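You operate a simulated robot arm through the tools that you are given. There is no shell and no other tool.

You run a simulated robot arm. Do the job below in one go: nothing can be reset, and whatever is moved stays where it is left.

Task
Warm the milk on the small ring till it steams, then tip it into the mug.
Fine: setting 1, don't let it boil, serve it still warm; ring off before you lift the pan; pan back on the pan rest; spill nothing, touch nothing hot.

It is judged by the outcome, as a careful person would: the job done as asked, and still so three seconds after it is handed in. It fails if anything else is knocked over, pushed out of place, dropped, spilled or broken.

Robot
A 7-joint arm with a two-finger parallel gripper, fixed in place. Base frame: the origin is on the floor under the middle of its stand, x ahead of it, y to its left, z up. Units: mm, degrees, N and s.
With the tool pointing down near the work surface it reaches from about 340 to 780 mm from the base axis. Its first joint turns from -166.0 to 166.0 degrees. Payload 3.91 kg.
The TCP is the grasp point between the finger pads, 30 mm short of the fingertips. In the tool frame z runs along the fingers and y along their closing line. The gripper opens to 110 mm. The fingers are 20 mm wide and 10 mm thick; the gripper's body (48 by 112 mm) begins 55 mm behind the TCP.
Orientation is that of the tool frame in the base frame, as [roll, pitch, yaw] about the fixed x, y, z axes, in that order (R = Rz(yaw) Ry(pitch) Rx(roll)). With the fingers straight down and closing along the base's y, the tool's x points along the base's -x, its y along +y and its z along -z.

Tools
- The arm moves only by the tool drive_tool. Its argument "commands" is a list that holds one entry, the list of rows, each a list of 7 numbers: the turn, a rotation vector about the base's x, y, z in units of 6 degrees (1.0 is 6 degrees), then the shift along the base's x, y, z in units of 50 mm (1.0 is 50 mm), then the opening, from 0 (shut) to 1 (fully open). In form: [[[wx, wy, wz, dx, dy, dz, hand], ...]]. A call has 1 to 20 rows; each row shifts and turns the commanded pose from where the row before left it. A call with a number of a shift or a turn outside -1 to 1 is refused whole. Rows are played at 5 a second. More than 50 mm and 8.6 degrees between two rows, or a gripper value outside its range, and nothing of the call is played. Where a pose cannot be reached the arm comes as near as it can. A force on the tool above 40 N (or 10 N above the force at the start of the call, whichever is more), or a blocked arm, ends the call early, and 0.2 s more pass. The fingers move at their own pace (about 153 mm/s each) and stop on an object; they squeeze with about 21 N. The grip force told is the motor's: it shows also when the fingers shut on nothing. Time passes only in rows, and 0.2 s behind the last, so rows that do not move let the fingers close. It gives the time, the measured TCP pose, the force on the tool (base axes), the opening and the grip force at its end, in the units of the frame above (readings bear some noise), with the torque about the TCP (base axes, N m) and any sound that the robot's microphone picked up, and new pictures: "pictures" is both (left out), scene, wrist or none.
- Cameras (640 x 400 px; columns grow to the right, rows downward): "scene" is fixed at [399.6, 650.7, 1499.6]; the picture's right is [-0.99, 0.11, 0.00], its down [0.10, 0.89, -0.45] and it looks along [-0.05, -0.45, -0.89] (base axes); focal length 214 px, centre (320, 200). "wrist" rides on the gripper at [77, 7, -114] in the tool frame; the picture's right is [-0.09, 1.00, 0.00], its down [-0.80, -0.07, -0.59] and it looks along [-0.59, -0.05, 0.80] (tool axes); focal length 270 px, centre (320, 200). There is no depth. A picture from a camera that has moved, and an enlarged one, comes with that camera's place and axes in the base frame and with its lens.
- lift_body(by): slides the trunk up (or, below 0, down) by that many mm; the arm rides with it, the base frame stays. It gives what a move gives, with no picture.
- enlarge(camera, box): a new picture of the part [left, top, right, bottom] of that camera's present view, enlarged. No time passes.
- job_done(): hands the job in; it is judged then, once.

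Nothing tells you positions but the pictures and the camera data. Unless the task says otherwise, let go and move clear before handing in.

The tools are called after "Emit:" by a JSON object that holds its "op" and its "data". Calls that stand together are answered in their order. drive_tool: Moves the arm, as the interface text tells. Its arguments: {"type":"object","properties":{"commands":{"type":"array","items":{"type":"array","items":{"type":"array","items":{"type":"number"}}}},"pictures":{"type":"string","enum":["both","scene","wrist","none"]}},"required":["commands"]} The other tools are called the same way: lift_body (by) moves the trunk up or down; enlarge (camera, box) takes an enlarged picture of a part of a camera's view; job_done () hands the job in.

At the start:

```text
t: 0.0
eef_pos: [253.5, 370.1, 1329.6]
orientation: [180.0, 0.0, -180.0]
contact_force: [0.5, -0.1, -0.5]
wrist_torque: [0.01, -0.01, -0.01]
grip_width: 110.1
finger_force: 0.1
trunk travel left (down, up): [-575.0, 35.0]
```

scene: 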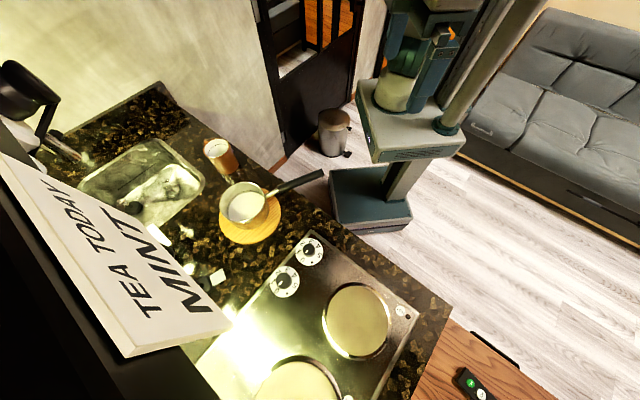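
wrist: 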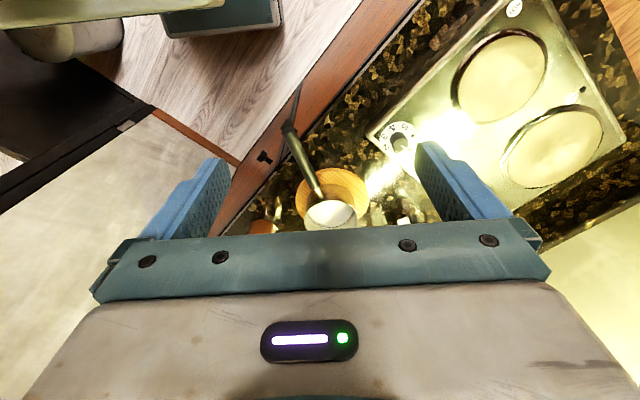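

I see a counter with a two-ring hob, a saucepan of milk on a round wooden rest, a mug near the sink, and a sign partly in view. I'll look closer at each part before moving.

Emit:
{"op": "enlarge", "data": {"camera": "scene", "box": [180, 120, 340, 220]}}

Emit:
{"op": "enlarge", "data": {"camera": "scene", "box": [180, 220, 460, 400]}}

Emit:
{"op": "enlarge", "data": {"camera": "wrist", "box": [230, 80, 430, 240]}}

Emit:
{"op": "enlarge", "data": {"camera": "scene", "box": [0, 50, 240, 360]}}

```text
4.00 times, centred on (260, 170) of scene
camera zoom: at [399.6, 650.7, 1499.6], right [-0.99, 0.11, 0.0], down [0.1, 0.89, -0.45], along [-0.05, -0.45, -0.89], focal length 858 px, centre (560, 320)
```

zoom: 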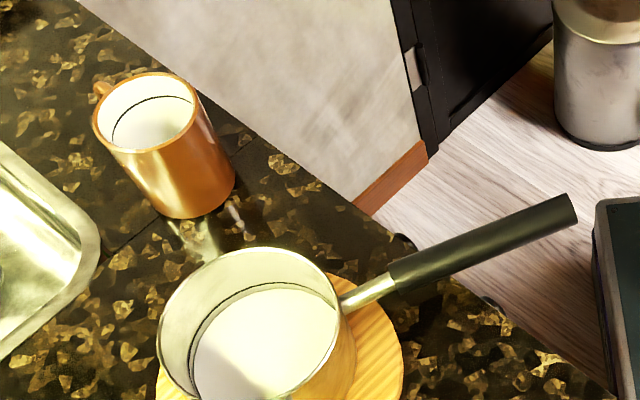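

```text
2.22 times, centred on (320, 310) of scene
camera zoom: at [399.6, 650.7, 1499.6], right [-0.99, 0.11, 0.0], down [0.1, 0.89, -0.45], along [-0.05, -0.45, -0.89], focal length 477 px, centre (320, -44)
```

zoom: 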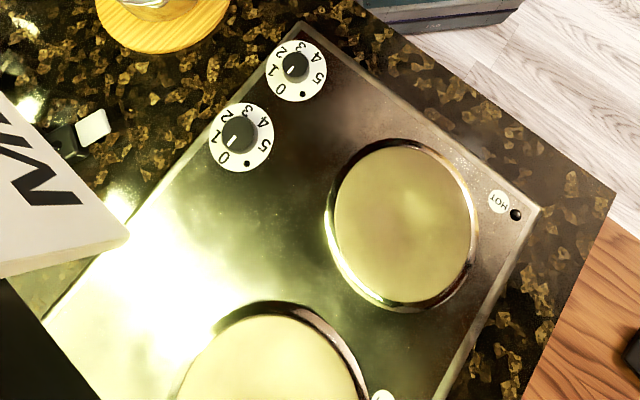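

```text
2.50 times, centred on (330, 160) of wrist
camera zoom: at [175.8, 376.4, 1442.9], right [0.09, 1.0, 0.0], down [0.8, -0.07, 0.59], along [0.59, -0.05, -0.8], focal length 676 px, centre (295, 300)
```

zoom: 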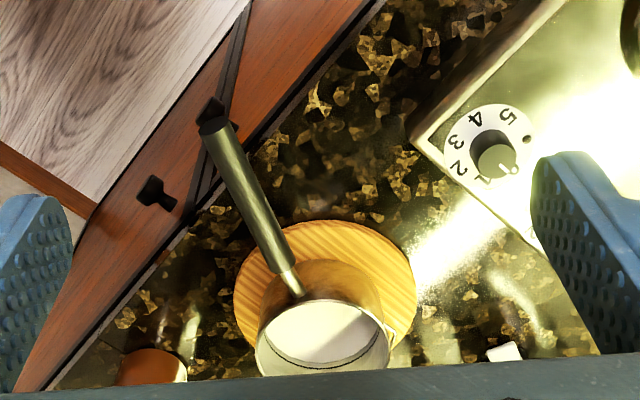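

```text
1.29 times, centred on (120, 205) of scene
camera zoom: at [399.6, 650.7, 1499.6], right [-0.99, 0.11, 0.0], down [0.1, 0.89, -0.45], along [-0.05, -0.45, -0.89], focal length 277 px, centre (578, 194)
```

zoom: 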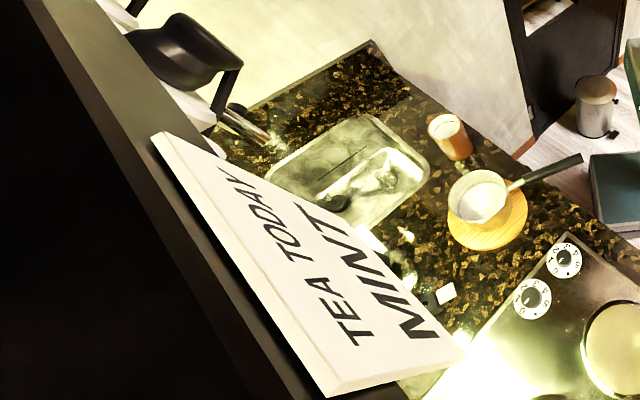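

The counter runs at about 45° in front of the base, with its top near z≈890. I put the pan rest near (580, 380), the mug near (665, 175) and the near ring at about (311, 687). Next I'll turn the wrist camera toward the hob, to read the dials and compare the ring sizes.

Emit:
{"op": "drive_tool", "data": {"commands": [[[0, 0, 1, -0.28, 0.28, -0.2, 1], [0, 0, 1, -0.28, 0.28, -0.2, 1], [0, 0, 1, -0.28, 0.28, -0.2, 1], [0, 0, 1, -0.28, 0.28, -0.2, 1], [0, 0, 1, -0.28, 0.28, -0.2, 1], [0, 0, 1, -0.28, 0.28, -0.2, 1], [0, 0, 1, -0.28, 0.28, -0.2, 1], [0, 0, 1, -0.28, 0.28, -0.2, 1]]]}}

```text
t: 1.8
eef_pos: [140.6, 482.3, 1249.3]
orientation: [179.9, 0.1, -131.9]
contact_force: [0.3, 0.0, 0.1]
wrist_torque: [0.0, 0.05, -0.02]
grip_width: 109.8
finger_force: 0.0
trunk travel left (down, up): [-575.0, 35.0]
camera wrist: at [84.5, 429.2, 1362.0], right [-0.68, 0.73, 0.0], down [0.59, 0.55, 0.59], along [0.43, 0.41, -0.8], focal length 270 px, centre (320, 200)
```

scene: 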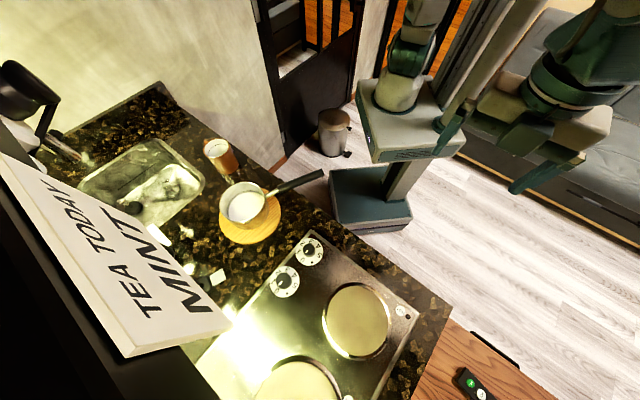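
wrist: 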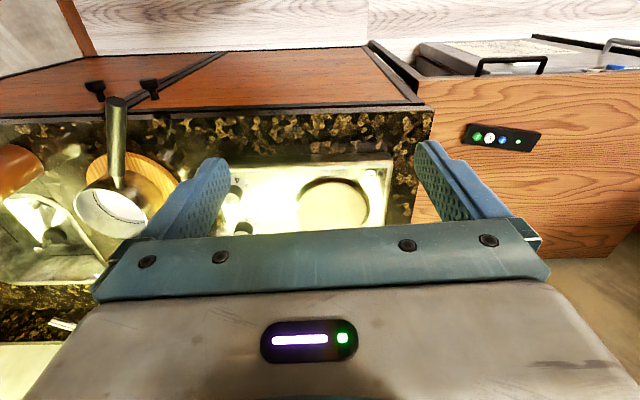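

The wrist picture is upside-down: farther is lower, and the gripper hides its lower part. I'll move out over the hob so the dials and rings come into the clear upper half.

Emit:
{"op": "drive_tool", "data": {"commands": [[[0, 0, 0, 0.5, 0.6, -0.2, 1], [0, 0, 0, 0.5, 0.6, -0.2, 1], [0, 0, 0, 0.5, 0.6, -0.2, 1], [0, 0, 0, 0.5, 0.6, -0.2, 1], [0, 0, 0, 0, 0, 0, 1]]]}}

Emit:
{"op": "enlarge", "data": {"camera": "wrist", "box": [160, 0, 480, 230]}}

```text
t: 3.0
eef_pos: [243.0, 600.5, 1208.8]
orientation: [-180.0, 0.1, -131.8]
contact_force: [-0.8, 0.3, -0.3]
wrist_torque: [0.0, 0.01, 0.02]
grip_width: 110.1
finger_force: 0.2
trunk travel left (down, up): [-575.0, 35.0]
camera wrist: at [185.0, 548.6, 1322.7], right [-0.68, 0.73, 0.0], down [0.59, 0.55, 0.59], along [0.44, 0.41, -0.8], focal length 270 px, centre (320, 200)
```

scene: 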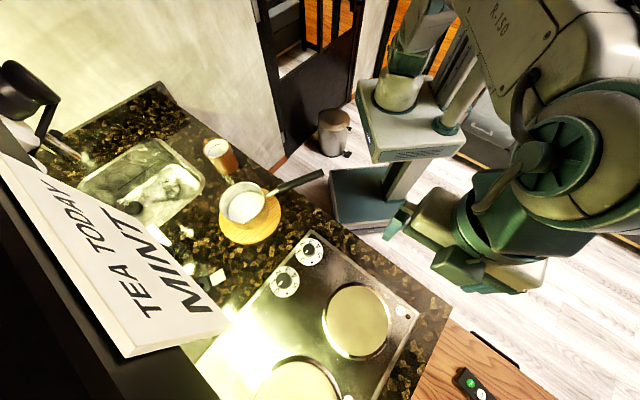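
wrist: 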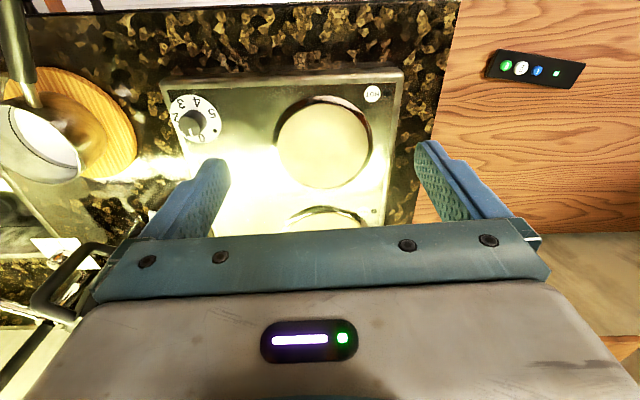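

```text
1.74 times, centred on (320, 115) of wrist
camera zoom: at [185.0, 548.6, 1322.7], right [-0.68, 0.73, 0.0], down [0.59, 0.55, 0.59], along [0.44, 0.41, -0.8], focal length 470 px, centre (320, 348)
```

zoom: 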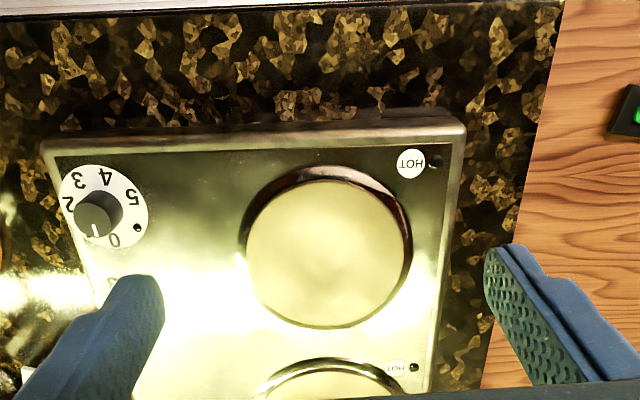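

Emit:
{"op": "enlarge", "data": {"camera": "scene", "box": [260, 225, 340, 305]}}

Emit:
{"op": "enlarge", "data": {"camera": "wrist", "box": [150, 80, 250, 160]}}

Emit:
{"op": "enlarge", "data": {"camera": "wrist", "box": [0, 50, 180, 190]}}

Emit:
{"op": "enlarge", "data": {"camera": "scene", "box": [100, 200, 260, 330]}}

```text
5.00 times, centred on (300, 265) of scene
camera zoom: at [399.6, 650.7, 1499.6], right [-0.99, 0.11, 0.0], down [0.1, 0.89, -0.45], along [-0.05, -0.45, -0.89], focal length 1072 px, centre (420, -125)
```

zoom: 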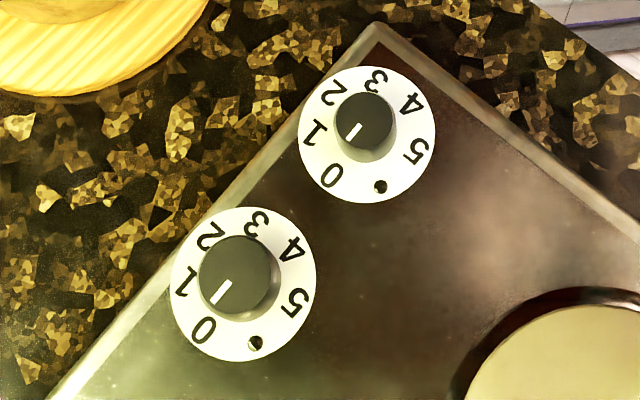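

```text
5.00 times, centred on (200, 120) of wrist
camera zoom: at [185.0, 548.6, 1322.7], right [-0.68, 0.73, 0.0], down [0.59, 0.55, 0.59], along [0.44, 0.41, -0.8], focal length 1351 px, centre (920, 600)
```

zoom: 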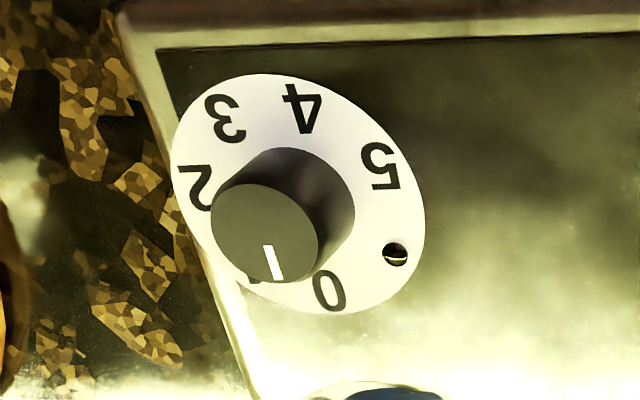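

```text
2.86 times, centred on (90, 120) of wrist
camera zoom: at [185.0, 548.6, 1322.7], right [-0.68, 0.73, 0.0], down [0.59, 0.55, 0.59], along [0.44, 0.41, -0.8], focal length 772 px, centre (977, 429)
```

zoom: 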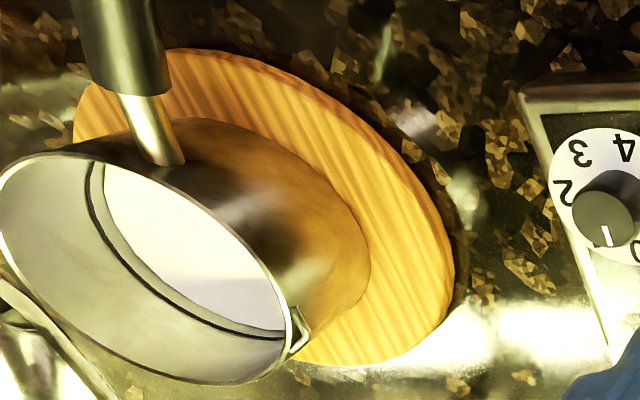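

```text
3.08 times, centred on (180, 265) of scene
camera zoom: at [399.6, 650.7, 1499.6], right [-0.99, 0.11, 0.0], down [0.1, 0.89, -0.45], along [-0.05, -0.45, -0.89], focal length 660 px, centre (751, 0)
```

zoom: 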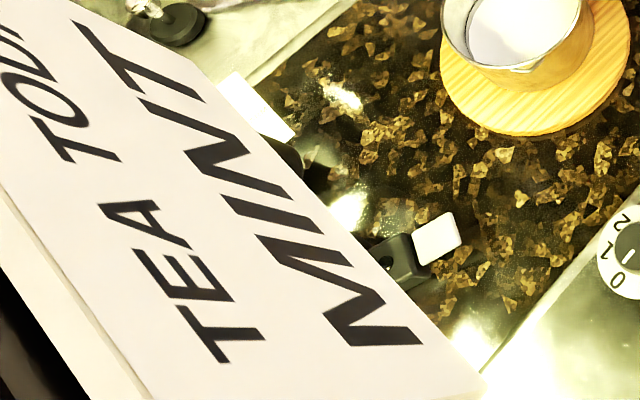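

Both pointers read 0, each step is about 50° clockwise seen from above, and the pan has a pouring lip on its left side as seen from the handle. Next I'll compare the two rings' sizes, then look over the pan handle and the mug up close.

Emit:
{"op": "enlarge", "data": {"camera": "scene", "box": [220, 270, 428, 400]}}

Emit:
{"op": "enlarge", "data": {"camera": "scene", "box": [195, 130, 335, 250]}}

Emit:
{"op": "drive_tool", "data": {"commands": [[[0, 0, -1, 0.7, -0.7, 0, 1], [0, 0, -1, 0.7, -0.7, 0, 1], [0, 0, -1, 0.7, -0.7, 0, 1], [0, 0, -1, 0.5, -0.8, 0, 1], [0, 0, 0, 0.3, -0.9, 0, 1], [0, 0, 0, 0, 0, 0, 1]]]}}

```text
3.08 times, centred on (324, 335) of scene
camera zoom: at [399.6, 650.7, 1499.6], right [-0.99, 0.11, 0.0], down [0.1, 0.89, -0.45], along [-0.05, -0.45, -0.89], focal length 660 px, centre (308, -215)
```

zoom: 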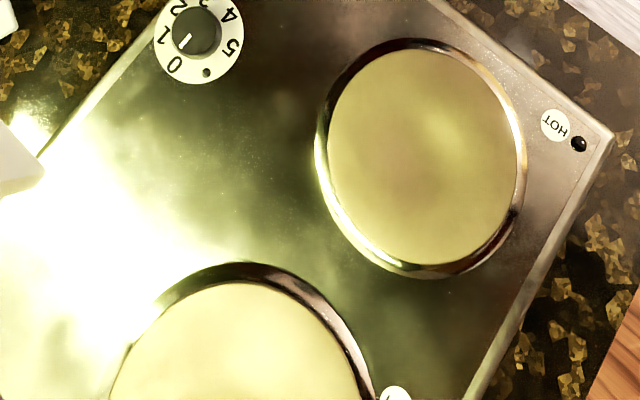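

```text
3.33 times, centred on (265, 190) of scene
camera zoom: at [399.6, 650.7, 1499.6], right [-0.99, 0.11, 0.0], down [0.1, 0.89, -0.45], along [-0.05, -0.45, -0.89], focal length 715 px, centre (503, 233)
```

zoom: 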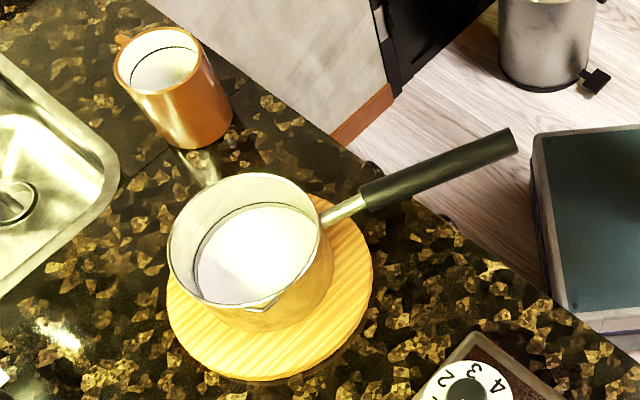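

```text
t: 4.4
eef_pos: [385.5, 408.4, 1209.8]
orientation: [-180.0, 0.0, -156.1]
contact_force: [0.4, 0.0, 0.0]
wrist_torque: [0.02, 0.03, 0.0]
grip_width: 109.9
finger_force: 0.1
trunk travel left (down, up): [-575.0, 35.0]
camera wrist: at [313.1, 384.2, 1322.9], right [-0.33, 0.95, 0.0], down [0.76, 0.26, 0.59], along [0.56, 0.19, -0.8], focal length 270 px, centre (320, 200)
```

scene: 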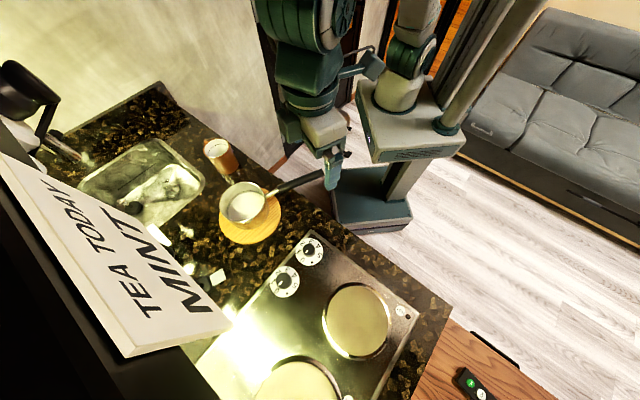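
wrist: 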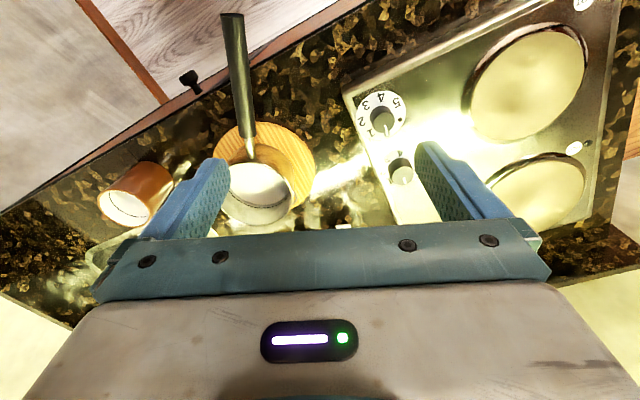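

Emit:
{"op": "enlarge", "data": {"camera": "wrist", "box": [80, 0, 330, 235]}}

Emit:
{"op": "enlarge", "data": {"camera": "wrist", "box": [330, 0, 640, 235]}}

```text
1.70 times, centred on (205, 118) of wrist
camera zoom: at [313.1, 384.2, 1322.9], right [-0.33, 0.95, 0.0], down [0.76, 0.26, 0.59], along [0.56, 0.19, -0.8], focal length 460 px, centre (516, 340)
```

zoom: 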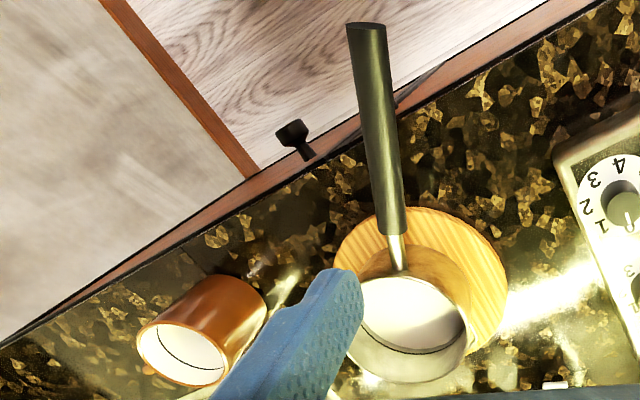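

```text
1.70 times, centred on (485, 118) of wrist
camera zoom: at [313.1, 384.2, 1322.9], right [-0.33, 0.95, 0.0], down [0.76, 0.26, 0.59], along [0.56, 0.19, -0.8], focal length 460 px, centre (39, 340)
```

zoom: 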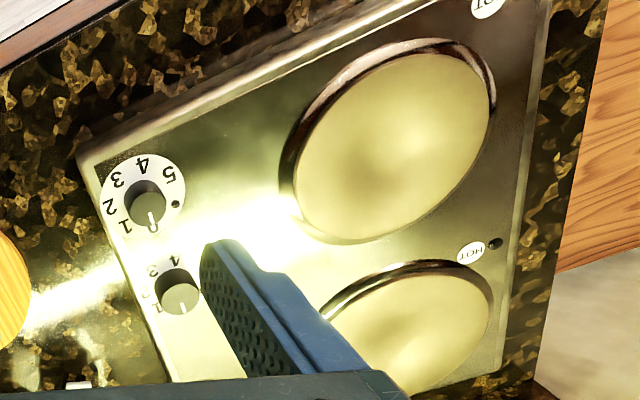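

The far ring comes out wider (about 190 mm against about 170 mm), so the near ring is the small one, and its dial should be the front one. The pan handle looks level at z≈985, pointing at about 196°. I'll roll and pitch the gripper toward horizontal, well above everything, to check that an along-the-handle grasp is reachable.

Emit:
{"op": "drive_tool", "data": {"commands": [[[0, 0, -1, 0, -0.12, 0, 1], [0, 0, -1, 0, -0.12, 0, 1], [0, 0, -1, 0, -0.12, 0, 1], [0, 0, -1, 0, -0.12, 0, 1], [0, 0, -1, 0, -0.12, 0, 1], [0, 0, -1, 0, -0.12, 0, 1], [0, 0, -1, 0, -0.12, 0, 1], [0, 0, -1, 0, -0.12, 0, 1], [0, 0, -1, 0, -0.12, 0, 1], [0, 0, -1, 0, -0.12, 0, 1], [0, 0, -1, 0, -0.12, 0, 1], [0, 0, -1, 0, -0.12, 0, 1], [0, 0, -1, 0, -0.12, 0, 1], [0, 0, -1, 0, -0.12, 0, 1], [0, 0, -1, 0, -0.12, 0, 1], [0, 0, -1, 0, -0.12, 0, 1], [0, 0, -0.32, 0, 0, 0, 1], [0, 0, 0, 0, 0, 0, 1]]]}}

```text
t: 8.2
eef_pos: [385.7, 315.6, 1209.1]
orientation: [180.0, 0.0, 105.9]
contact_force: [0.3, 0.1, -0.3]
wrist_torque: [-0.01, -0.01, 0.02]
grip_width: 110.2
finger_force: 0.1
trunk travel left (down, up): [-575.0, 35.0]
camera wrist: at [371.1, 391.0, 1323.0], right [0.98, 0.19, 0.0], down [0.15, -0.79, 0.59], along [0.11, -0.58, -0.8], focal length 270 px, centre (320, 200)
```

scene: 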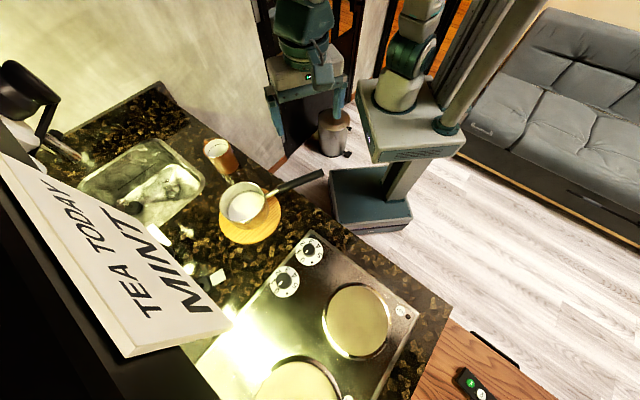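
wrist: 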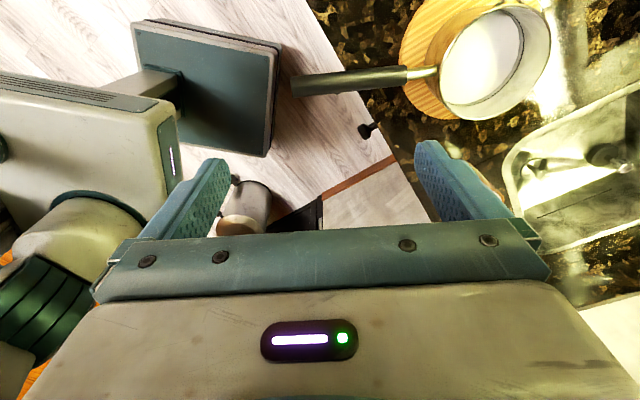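

Emit:
{"op": "enlarge", "data": {"camera": "wrist", "box": [270, 0, 590, 200]}}

Emit:
{"op": "drive_tool", "data": {"commands": [[[0.276, -0.961, 0, 0, 0, 0, 1], [0.276, -0.961, 0, 0, 0, 0, 1], [0.276, -0.961, 0, 0, 0, 0, 1], [0.276, -0.961, 0, 0, 0, 0, 1], [0.276, -0.961, 0, 0, 0, 0, 1], [0.276, -0.961, 0, 0, 0, 0, 1], [0.276, -0.961, 0, 0, 0, 0, 1], [0.276, -0.961, 0, 0, 0, 0, 1], [0.276, -0.961, 0, 0, 0, 0, 1], [0.276, -0.961, 0, 0, 0, 0, 1], [0.276, -0.961, 0, 0, 0, 0, 1], [0, 0, 0, 0, 0, 0, 1]]]}}

```text
2.00 times, centred on (430, 100) of wrist
camera zoom: at [371.1, 391.0, 1323.0], right [0.98, 0.19, 0.0], down [0.15, -0.79, 0.59], along [0.11, -0.58, -0.8], focal length 541 px, centre (100, 400)
```

zoom: 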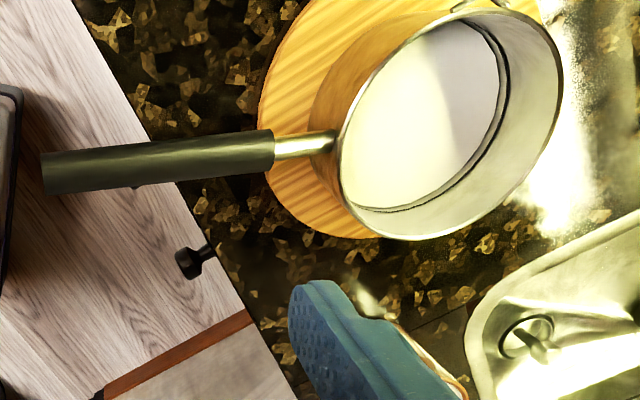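

```text
t: 10.6
eef_pos: [276.7, 401.0, 1210.1]
orientation: [124.4, -10.9, 125.7]
contact_force: [-0.3, 0.7, 0.1]
wrist_torque: [0.0, -0.05, -0.03]
grip_width: 110.0
finger_force: 0.0
out of reach, approached as far as the arm can: row 8, 9
trunk travel left (down, up): [-575.0, 35.0]
stopped in row 12: the arm was blocked; the commanded pose is now the measured one
camera wrist: at [166.0, 399.3, 1293.2], right [0.6, 0.13, 0.79], down [0.06, -0.99, 0.12], along [0.8, -0.03, -0.6], focal length 270 px, centre (320, 200)
```

scene: 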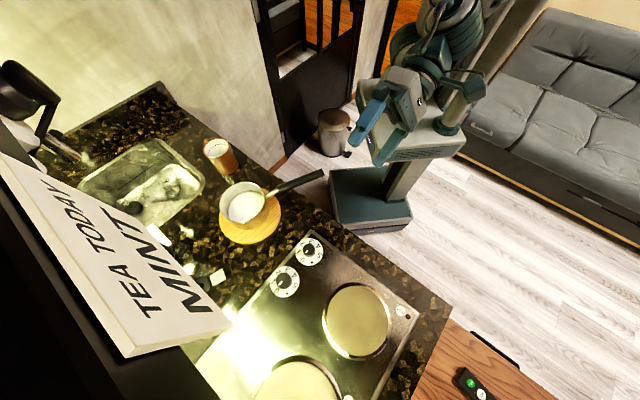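
wrist: 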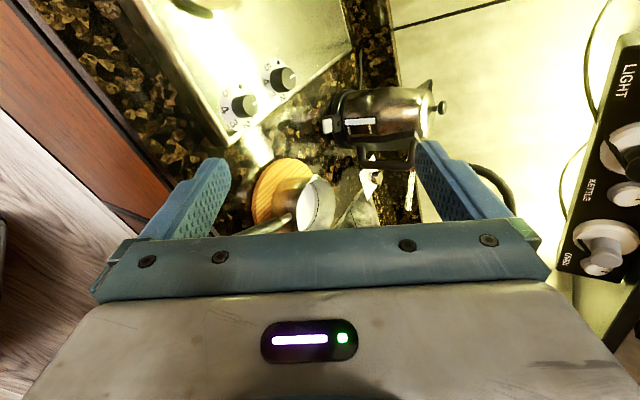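

The arm stopped at a limit in that posture, so it drifted, but nothing was touched. The wrist view does show a labelled power strip on the wall, which I need to read.

Emit:
{"op": "enlarge", "data": {"camera": "wrist", "box": [540, 0, 640, 320]}}

Emit:
{"op": "enlarge", "data": {"camera": "wrist", "box": [220, 60, 440, 240]}}

```text
1.25 times, centred on (590, 160) of wrist
camera zoom: at [166.0, 399.3, 1293.2], right [0.6, 0.13, 0.79], down [0.06, -0.99, 0.12], along [0.8, -0.03, -0.6], focal length 338 px, centre (-18, 250)
```

zoom: 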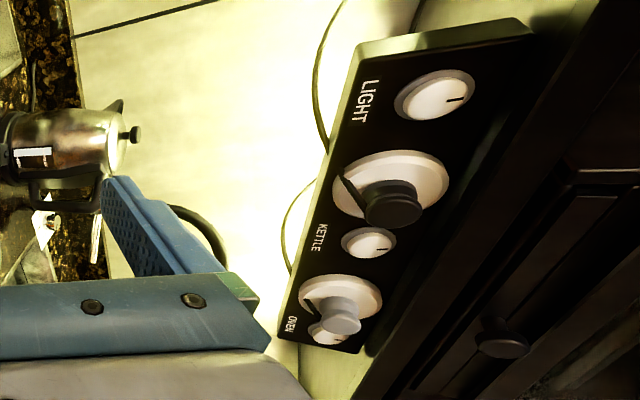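

```text
2.22 times, centred on (330, 150) of wrist
camera zoom: at [166.0, 399.3, 1293.2], right [0.6, 0.13, 0.79], down [0.06, -0.99, 0.12], along [0.8, -0.03, -0.6], focal length 601 px, centre (298, 311)
```

zoom: 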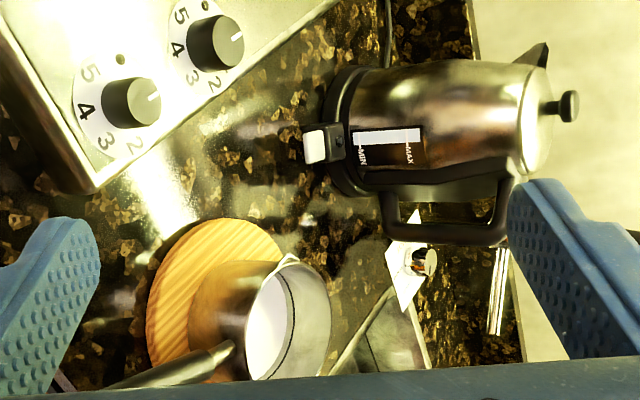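

The strip serves the light, kettle and oven, so it isn't needed unless the hob won't light. The white cube is the kettle's switch, which I'll leave alone. The horizontal pose failed because the shoulder is too high, so I'll lower the trunk in steps, keeping the hand above the counter, and level the tool each time.

Emit:
{"op": "lift_body", "data": {"by": -120}}

```text
t: 12.1
eef_pos: [277.4, 401.2, 1090.3]
orientation: [124.5, -11.0, 125.6]
contact_force: [-0.2, 0.4, -0.5]
wrist_torque: [0.02, 0.02, 0.0]
grip_width: 109.9
finger_force: 0.1
trunk travel left (down, up): [-455.0, 155.0]
```

Emit:
{"op": "drive_tool", "data": {"commands": [[[0, 0, -0.8, 0.17, -0.28, 0.4, 1], [0, 0, -0.8, 0.17, -0.28, 0.4, 1], [0, 0, -0.8, 0.17, -0.28, 0.4, 1], [0, 0, -0.8, 0.17, -0.28, 0.4, 1], [0, 0, -0.8, 0.17, -0.28, 0.4, 1], [0, 0, 0, 0, 0, 0, 1]]], "pictures": "none"}}

```text
t: 13.4
eef_pos: [367.3, 261.9, 1183.5]
orientation: [129.6, -16.9, 92.0]
contact_force: [0.6, 0.4, -0.2]
wrist_torque: [0.0, -0.05, 0.01]
grip_width: 109.8
finger_force: 0.2
trunk travel left (down, up): [-455.0, 155.0]
stopped in row 6: the arm was blocked; the commanded pose is now the measured one
```

The arm drifts when the camera is on the left side, which probably means a wrist-joint limit. I'll roll the tool about its own axis back toward its neutral roll and check that it tracks cleanly.

Emit:
{"op": "drive_tool", "data": {"commands": [[[-0.764, -0.212, 0.61, 0, 0, 0, 1], [-0.764, -0.212, 0.61, 0, 0, 0, 1], [-0.764, -0.212, 0.61, 0, 0, 0, 1], [-0.764, -0.212, 0.61, 0, 0, 0, 1], [-0.764, -0.212, 0.61, 0, 0, 0, 1], [-0.764, -0.212, 0.61, 0, 0, 0, 1], [-0.764, -0.212, 0.61, 0, 0, 0, 1], [-0.764, -0.212, 0.61, 0, 0, 0, 1], [-0.764, -0.212, 0.61, 0, 0, 0, 1], [-0.764, -0.212, 0.61, 0, 0, 0, 1], [0, 0, 0, 0, 0, 0, 1]]]}}

```text
t: 15.8
eef_pos: [366.4, 259.0, 1184.5]
orientation: [134.4, 29.5, 131.4]
contact_force: [0.5, 0.1, 0.5]
wrist_torque: [0.02, 0.0, -0.01]
grip_width: 110.0
finger_force: 0.0
trunk travel left (down, up): [-455.0, 155.0]
camera wrist: at [236.1, 290.1, 1219.5], right [0.34, 0.67, 0.66], down [-0.01, -0.7, 0.71], along [0.94, -0.25, -0.23], focal length 270 px, centre (320, 200)
```

scene: 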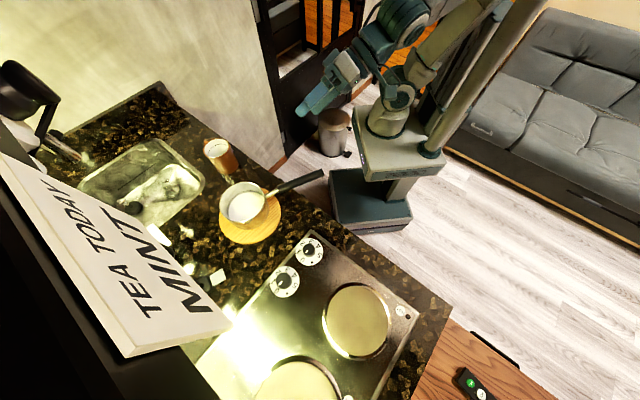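
wrist: 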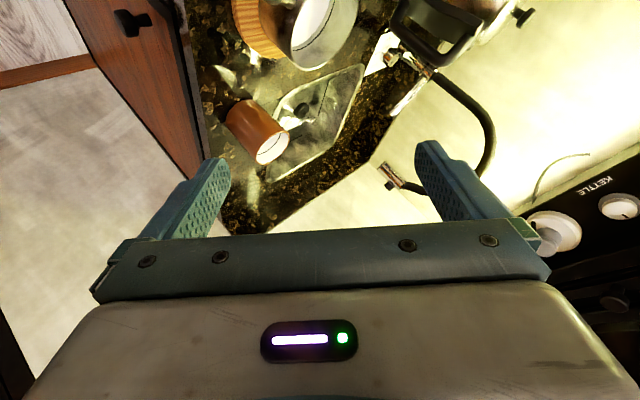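

Rolling back toward neutral tracks exactly. I'll finish that roll so the fingers close horizontally, then alternate lowering the trunk with raising the hand.

Emit:
{"op": "drive_tool", "data": {"commands": [[[-0.764, -0.212, 0.61, -0.1, -0.2, 0, 1], [-0.764, -0.212, 0.61, -0.1, -0.2, 0, 1], [-0.764, -0.212, 0.61, -0.1, -0.2, 0, 1], [-0.764, -0.212, 0.61, -0.1, -0.2, 0, 1], [-0.764, -0.212, 0.61, 0, 0, 0, 1], [-0.764, -0.212, 0.61, 0, 0, 0, 1], [-0.764, -0.212, 0.61, 0, 0, 0, 1], [-0.764, -0.212, 0.61, 0, 0, 0, 1], [-0.45, -0.125, 0.36, 0, 0, 0, 1], [0, 0, 0, 0, 0, 0, 1]]], "pictures": "none"}}

Emit:
{"op": "lift_body", "data": {"by": -110}}

```text
t: 18.0
eef_pos: [349.5, 220.1, 1179.0]
orientation: [179.7, 51.4, -164.4]
contact_force: [1.1, -0.2, 0.5]
wrist_torque: [0.0, -0.04, -0.01]
grip_width: 110.0
finger_force: 0.1
trunk travel left (down, up): [-455.0, 155.0]
```

```text
t: 19.4
eef_pos: [360.5, 222.6, 1048.1]
orientation: [178.8, 47.5, -165.3]
contact_force: [-1.1, -0.6, 0.8]
wrist_torque: [0.01, 0.02, 0.0]
grip_width: 110.2
finger_force: 0.2
trunk travel left (down, up): [-345.0, 265.0]
```

Emit:
{"op": "drive_tool", "data": {"commands": [[[0, 0, 0, 0, 0, 0.6, 1], [0, 0, 0, 0, 0, 0.6, 1], [0.21, -0.77, 0, 0, 0, 0.6, 1], [0.21, -0.77, 0, 0, 0, 0.6, 1], [0, 0, 0, 0, 0, 0, 1]]], "pictures": "scene"}}

```text
t: 20.5
eef_pos: [382.3, 229.7, 1149.1]
orientation: [177.9, 54.1, -165.2]
contact_force: [0.3, -0.3, -0.6]
wrist_torque: [-0.02, 0.01, 0.01]
grip_width: 110.1
finger_force: 0.0
trunk travel left (down, up): [-345.0, 265.0]
stopped in row 5: the arm was blocked; the commanded pose is now the measured one
```

scene: 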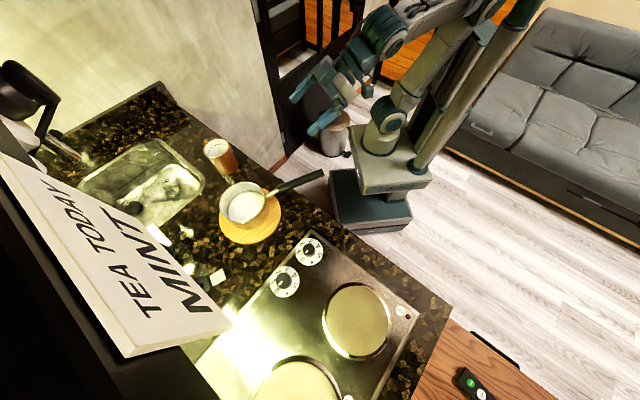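

Emit:
{"op": "enlarge", "data": {"camera": "scene", "box": [270, 0, 550, 175]}}

```text
2.29 times, centred on (410, 88) of scene
camera zoom: at [399.6, 650.7, 1499.6], right [-0.99, 0.11, 0.0], down [0.1, 0.89, -0.45], along [-0.05, -0.45, -0.89], focal length 490 px, centre (114, 457)
```

zoom: 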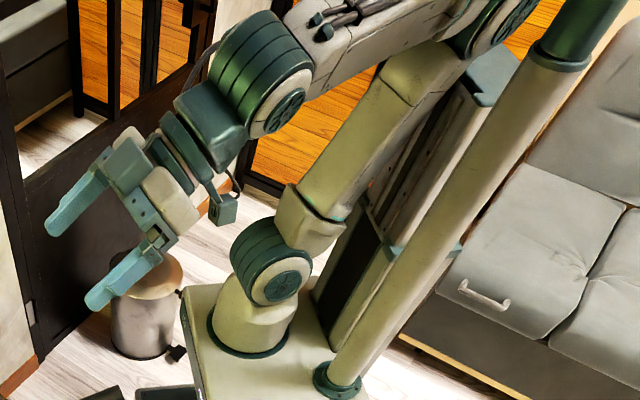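

The elbow seems to lean back into the column when the hand is held high above the shoulder. Working lower should free it, so I'll bring the hand down over the handle at about z=1085 before pitching further.

Emit:
{"op": "drive_tool", "data": {"commands": [[[0, 0, 0, 0.08, 0.42, -0.32, 1], [0, 0, 0, 0.08, 0.42, -0.32, 1], [0, 0, 0, 0.08, 0.42, -0.32, 1], [0, 0, 0, 0.08, 0.42, -0.32, 1], [0, 0, 0, 0, 0, 0, 1]]], "pictures": "none"}}

```text
t: 21.7
eef_pos: [396.0, 314.9, 1087.9]
orientation: [178.0, 54.2, -165.2]
contact_force: [-0.7, 0.6, 0.3]
wrist_torque: [0.02, 0.01, 0.0]
grip_width: 110.2
finger_force: 0.0
trunk travel left (down, up): [-345.0, 265.0]
```

Emit:
{"op": "drive_tool", "data": {"commands": [[[0.26, -0.965, 0, 0, 0, 0, 1], [0.26, -0.965, 0, 0, 0, 0, 1], [0.26, -0.965, 0, 0, 0, 0, 1], [0, 0, 0, 0, 0, 0, 1]]], "pictures": "none"}}

```text
t: 22.5
eef_pos: [381.7, 348.8, 1056.1]
orientation: [161.6, 60.5, -171.7]
contact_force: [0.7, 0.6, -0.4]
wrist_torque: [0.0, 0.02, 0.05]
grip_width: 110.0
finger_force: 0.1
trunk travel left (down, up): [-345.0, 265.0]
stopped in row 3: the arm was blocked; the commanded pose is now the measured one
```

Emit:
{"op": "enlarge", "data": {"camera": "scene", "box": [270, 0, 550, 175]}}

```text
2.29 times, centred on (410, 88) of scene
camera zoom: at [399.6, 650.7, 1499.6], right [-0.99, 0.11, 0.0], down [0.1, 0.89, -0.45], along [-0.05, -0.45, -0.89], focal length 490 px, centre (114, 457)
```

zoom: 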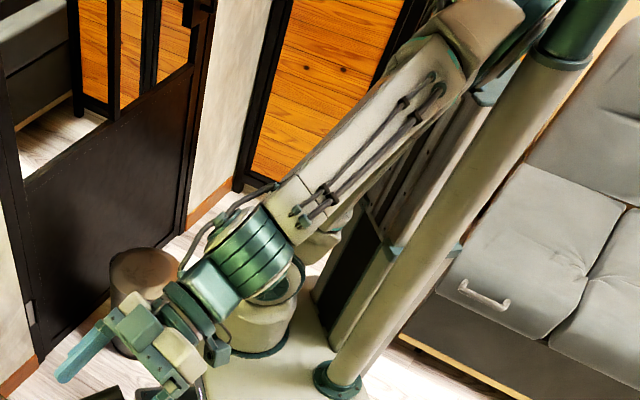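

The elbow leans into the column in this posture, so a fully level tool isn't practical. A pitch of about 54° with the trunk back up keeps the elbow clear, and the handle's tail will then sit just under the palm, which stops the pan drooping. I'll un-pitch and raise the trunk.

Emit:
{"op": "drive_tool", "data": {"commands": [[[-0.26, 0.965, 0, 0, 0, 0.4, 1], [-0.26, 0.965, 0, 0, 0, 0.4, 1], [-0.26, 0.965, 0, 0, 0, 0, 1], [0, 0, 0, 0, 0, 0, 1]]], "pictures": "none"}}

Emit:
{"op": "lift_body", "data": {"by": 130}}

```text
t: 23.5
eef_pos: [381.7, 347.8, 1096.3]
orientation: [164.8, 42.5, -169.5]
contact_force: [-0.1, -0.2, -0.3]
wrist_torque: [0.0, 0.03, -0.04]
grip_width: 110.1
finger_force: 0.1
trunk travel left (down, up): [-345.0, 265.0]
```

```text
t: 25.1
eef_pos: [382.3, 347.4, 1226.9]
orientation: [164.8, 42.6, -169.6]
contact_force: [0.7, -0.3, 0.0]
wrist_torque: [0.02, -0.03, -0.01]
grip_width: 110.0
finger_force: 0.2
trunk travel left (down, up): [-475.0, 135.0]
```

Emit:
{"op": "drive_tool", "data": {"commands": [[[-0.61, -0.112, -0.57, 0.22, -0.05, -0.47, 0.7], [-0.61, -0.112, -0.57, 0.22, -0.05, -0.47, 0.7], [-0.61, -0.112, -0.57, 0.22, -0.05, -0.47, 0.7], [0, 0, 0.93, 0.22, -0.05, -0.47, 0.7], [0.262, -0.913, 0, 0.22, -0.05, -0.47, 0.7], [0.262, -0.913, 0, 0.2, -0.05, -0.47, 0.7], [0, 0, 0, 0, 0, 0, 0.7]]]}}

```text
t: 26.7
eef_pos: [447.1, 333.4, 1083.6]
orientation: [180.0, 53.8, -163.9]
contact_force: [1.0, 0.3, 0.3]
wrist_torque: [0.02, -0.02, 0.0]
grip_width: 77.0
finger_force: 0.0
trunk travel left (down, up): [-475.0, 135.0]
camera wrist: at [312.8, 300.4, 1088.8], right [-0.23, 0.97, 0.07], down [0.01, -0.07, 1.0], along [0.97, 0.23, 0.01], focal length 270 px, centre (320, 200)
```

scene: 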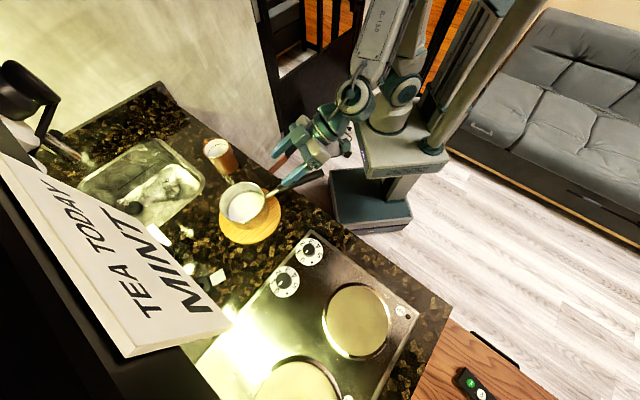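
wrist: 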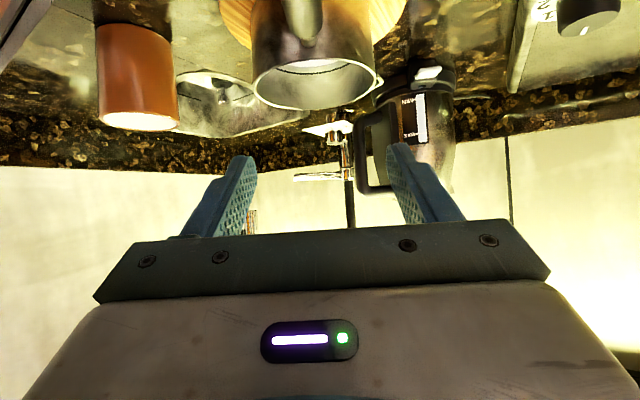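

The pose is clean now, and the camera looks level (upside-down), which is ideal for measuring heights. I'll zoom in on the pan, mug and rest.

Emit:
{"op": "enlarge", "data": {"camera": "wrist", "box": [60, 0, 460, 200]}}

Emit:
{"op": "enlarge", "data": {"camera": "scene", "box": [195, 110, 355, 250]}}

```text
1.60 times, centred on (260, 100) of wrist
camera zoom: at [312.8, 300.4, 1088.8], right [-0.23, 0.97, 0.07], down [0.01, -0.07, 1.0], along [0.97, 0.23, 0.01], focal length 432 px, centre (416, 360)
```

zoom: 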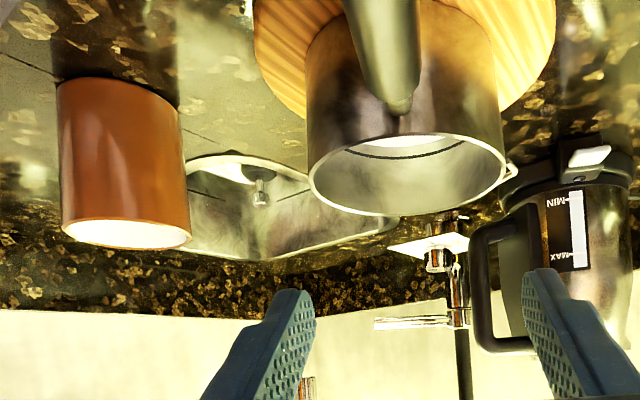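

```text
2.86 times, centred on (275, 180) of scene
camera zoom: at [399.6, 650.7, 1499.6], right [-0.99, 0.11, 0.0], down [0.1, 0.89, -0.45], along [-0.05, -0.45, -0.89], focal length 613 px, centre (449, 257)
```

zoom: 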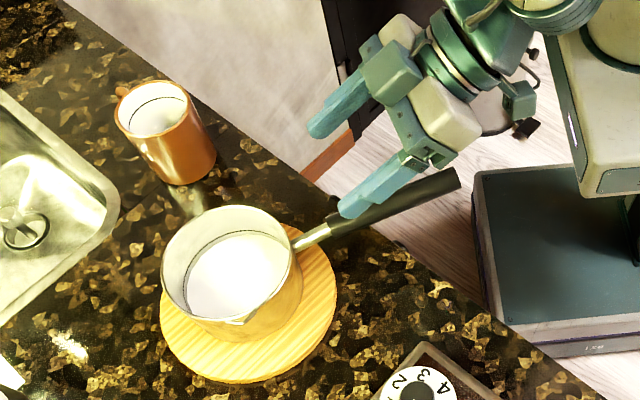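

Heights from this view: counter about 879, pan base about 888, pan rim about 970, mug rim about 983. The handle runs from (354, 304, 988) to (484, 340, 980). I'll ease the pitch to about 49°, line up on the handle and come down over it with the fingers open.

Emit:
{"op": "drive_tool", "data": {"commands": [[[-0.22, 0.77, 0, 0.04, -0.05, -0.3, 0.6], [0, 0, 0, 0.02, -0.02, -0.4, 0.6], [0, 0, 0, 0, 0, -0.4, 0.6], [0, 0, 0, 0, 0, -0.4, 0.6], [0, 0, 0, 0, 0, 0, 0.6]]]}}

Emit:
{"op": "enlarge", "data": {"camera": "scene", "box": [220, 120, 360, 230]}}

```text
t: 27.9
eef_pos: [448.9, 330.4, 1011.2]
orientation: [179.9, 49.1, -163.9]
contact_force: [-0.5, -0.2, 0.1]
wrist_torque: [-0.02, 0.0, 0.0]
grip_width: 65.9
finger_force: 0.0
trunk travel left (down, up): [-475.0, 135.0]
camera wrist: at [315.7, 297.3, 1026.5], right [-0.22, 0.97, 0.07], down [0.09, -0.05, 0.99], along [0.97, 0.23, -0.08], focal length 270 px, centre (320, 200)
```

scene: 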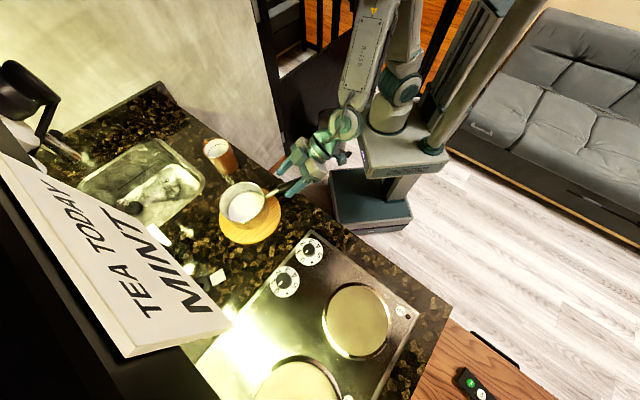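
wrist: 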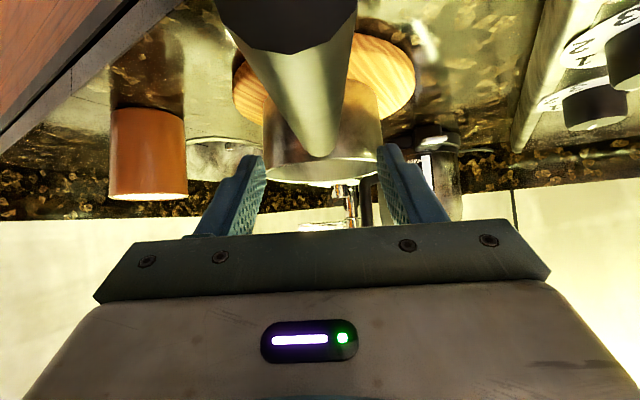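

```text
3.64 times, centred on (290, 175) of scene
camera zoom: at [399.6, 650.7, 1499.6], right [-0.99, 0.11, 0.0], down [0.1, 0.89, -0.45], along [-0.05, -0.45, -0.89], focal length 780 px, centre (429, 291)
```

zoom: 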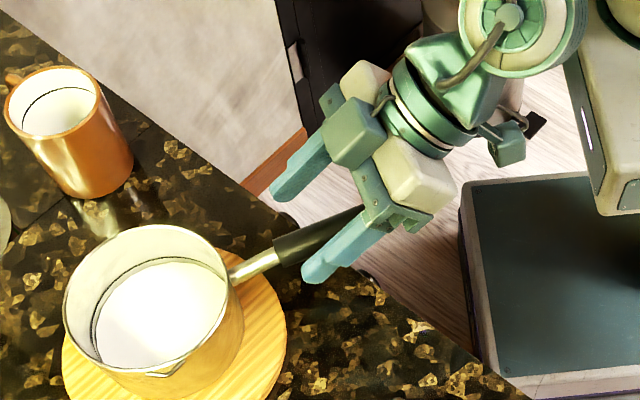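

The handle is centred between the fingers. I'll lower the last stretch gently while watching the force.

Emit:
{"op": "drive_tool", "data": {"commands": [[[0, 0, 0, 0, 0, -0.2, 0.6], [0, 0, 0, 0, 0, -0.2, 0.6], [0, 0, 0, 0, 0, -0.1, 0.6], [0, 0, 0, 0, 0, 0, 0.6]]]}}

Emit:
{"op": "enlarge", "data": {"camera": "scene", "box": [220, 120, 360, 230]}}

```text
t: 28.9
eef_pos: [450.6, 328.8, 984.7]
orientation: [-180.0, 49.1, -163.9]
contact_force: [-0.1, -0.3, -0.2]
wrist_torque: [0.0, 0.03, 0.01]
grip_width: 66.1
finger_force: 0.1
trunk travel left (down, up): [-475.0, 135.0]
camera wrist: at [316.7, 296.7, 1000.6], right [-0.22, 0.97, 0.07], down [0.09, -0.05, 0.99], along [0.97, 0.23, -0.08], focal length 270 px, centre (320, 200)
```

scene: 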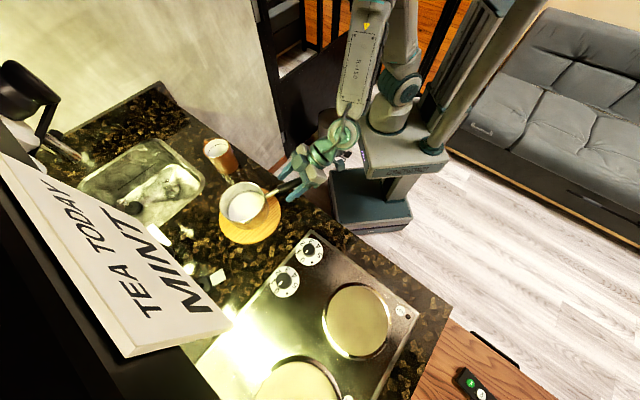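
wrist: 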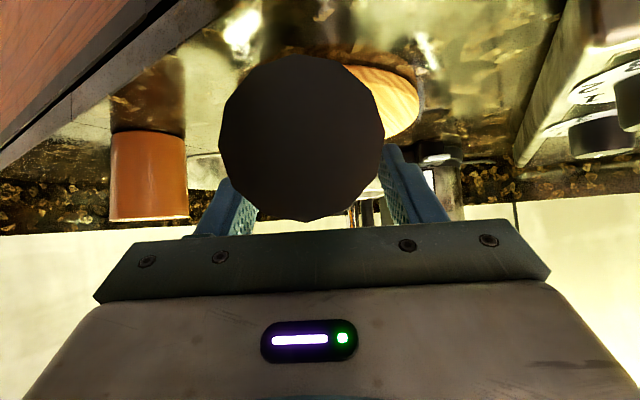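

```text
3.64 times, centred on (290, 175) of scene
camera zoom: at [399.6, 650.7, 1499.6], right [-0.99, 0.11, 0.0], down [0.1, 0.89, -0.45], along [-0.05, -0.45, -0.89], focal length 780 px, centre (429, 291)
```

zoom: 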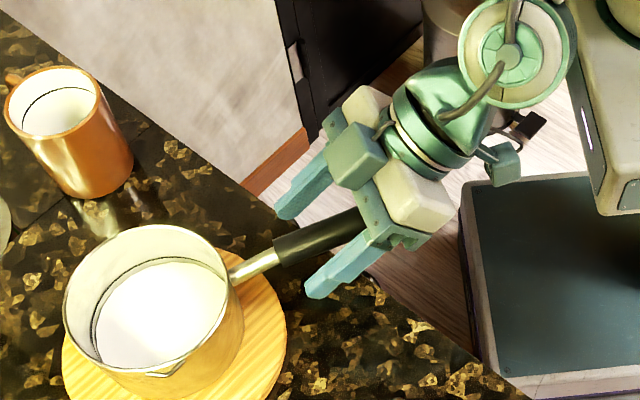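

The handle is a round bar about 23 mm across, centred in the fingers, and the tail clears the palm by a few mm. Before gripping, I'll rehearse the pouring motion with the hand empty to make sure the arm can roll far enough. I'll go up first, then over to the pour position.

Emit:
{"op": "drive_tool", "data": {"commands": [[[0, 0, 0, 0, 0, 0.5, 0.6], [0, 0, 0, 0, 0, 0.7, 0.6], [0, 0, 0, 0, 0, 0.6, 0.6], [0, 0, 0, 0.4, -0.8, 0.1, 0.6], [0, 0, 0, 0.4, -0.8, 0.1, 0.6], [0, 0, 0, 0.4, -0.8, 0.1, 0.6], [0, 0, 0, 0.4, -0.8, 0.1, 0.6], [0, 0, 0, 0.4, -0.8, 0.1, 0.6], [0, 0, 0, 0.3, -0.8, 0, 0.6], [0, 0, 0, 0, -0.5, 0, 0.6], [0, 0, 0, 0, 0, 0, 0.6]]], "pictures": "none"}}

```text
t: 31.3
eef_pos: [563.8, 66.0, 1098.4]
orientation: [179.9, 49.3, -163.9]
contact_force: [0.3, 1.3, 0.2]
wrist_torque: [-0.02, 0.03, -0.02]
grip_width: 66.1
finger_force: 0.0
trunk travel left (down, up): [-475.0, 135.0]
```

Emit:
{"op": "drive_tool", "data": {"commands": [[[-0.96, -0.276, 0, 0, 0, 0, 0.6], [-0.96, -0.276, 0, 0, 0, 0, 0.6], [-0.96, -0.276, 0, 0, 0, 0, 0.6], [-0.96, -0.276, 0, 0, 0, 0, 0.6], [-0.96, -0.276, 0, 0, 0, 0, 0.6], [-0.96, -0.276, 0, -0.03, 0.12, 0, 0.6], [-0.96, -0.276, 0, -0.03, 0.12, 0, 0.6], [-0.96, -0.276, 0, -0.03, 0.12, 0, 0.6], [-0.96, -0.276, 0, -0.03, 0.12, 0, 0.6], [-0.96, -0.276, 0, -0.03, 0.12, 0, 0.6], [0, 0, 0, 0, 0, 0, 0.6]]], "pictures": "scene"}}

```text
t: 33.7
eef_pos: [555.4, 94.9, 1095.6]
orientation: [-116.2, 25.6, -122.2]
contact_force: [-0.3, -0.4, -0.3]
wrist_torque: [-0.01, -0.03, 0.0]
grip_width: 65.8
finger_force: 0.1
out of reach, approached as far as the arm can: row 3
trunk travel left (down, up): [-475.0, 135.0]
```

scene: 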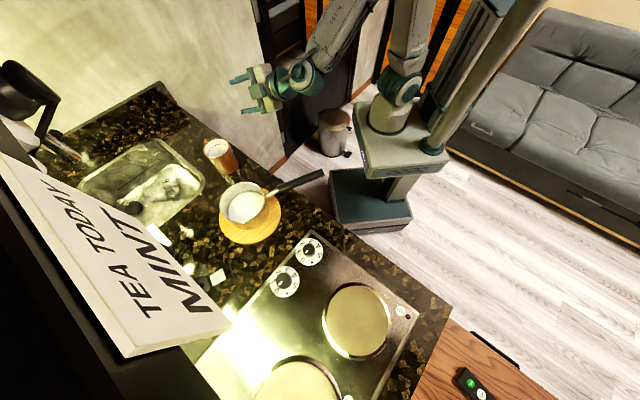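

Emit:
{"op": "drive_tool", "data": {"commands": [[[-0.96, -0.276, 0, -0.03, 0.12, 0, 0.6], [-0.96, -0.276, 0, -0.03, 0.12, 0, 0.6], [-0.96, -0.276, 0, -0.03, 0.12, 0, 0.6], [-0.96, -0.276, 0, -0.03, 0.12, 0, 0.6], [-0.96, -0.276, 0, -0.03, 0.12, 0, 0.6], [-0.96, -0.276, 0, -0.03, 0.12, 0, 0.6], [-0.96, -0.276, 0, -0.03, 0.12, 0, 0.6], [-0.96, -0.276, 0, -0.03, 0.12, 0, 0.6], [0, 0, 0, 0, 0, 0, 0.6]]], "pictures": "both"}}

```text
t: 35.7
eef_pos: [541.7, 141.9, 1094.7]
orientation: [-82.1, -8.8, -116.7]
contact_force: [-0.4, -0.5, 0.2]
wrist_torque: [-0.04, -0.02, -0.02]
grip_width: 66.0
finger_force: 0.0
trunk travel left (down, up): [-475.0, 135.0]
camera wrist: at [406.1, 120.9, 1083.7], right [0.09, -0.12, -0.99], down [-0.18, 0.97, -0.14], along [0.98, 0.19, 0.07], focal length 270 px, centre (320, 200)
```

scene: 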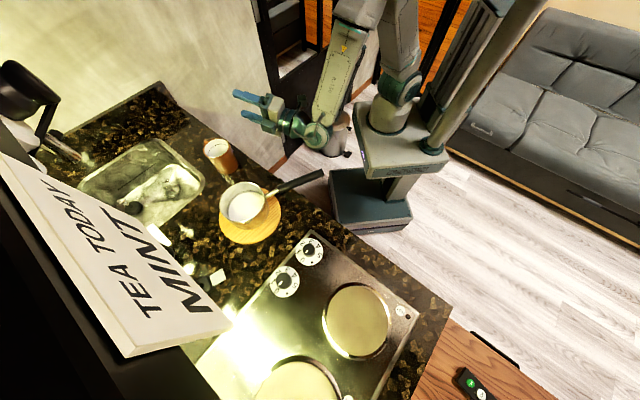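
wrist: 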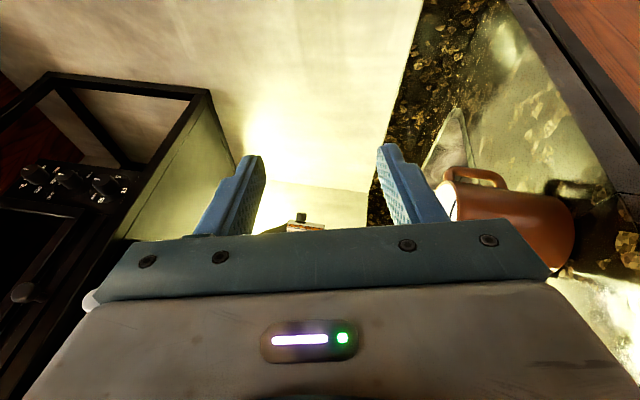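

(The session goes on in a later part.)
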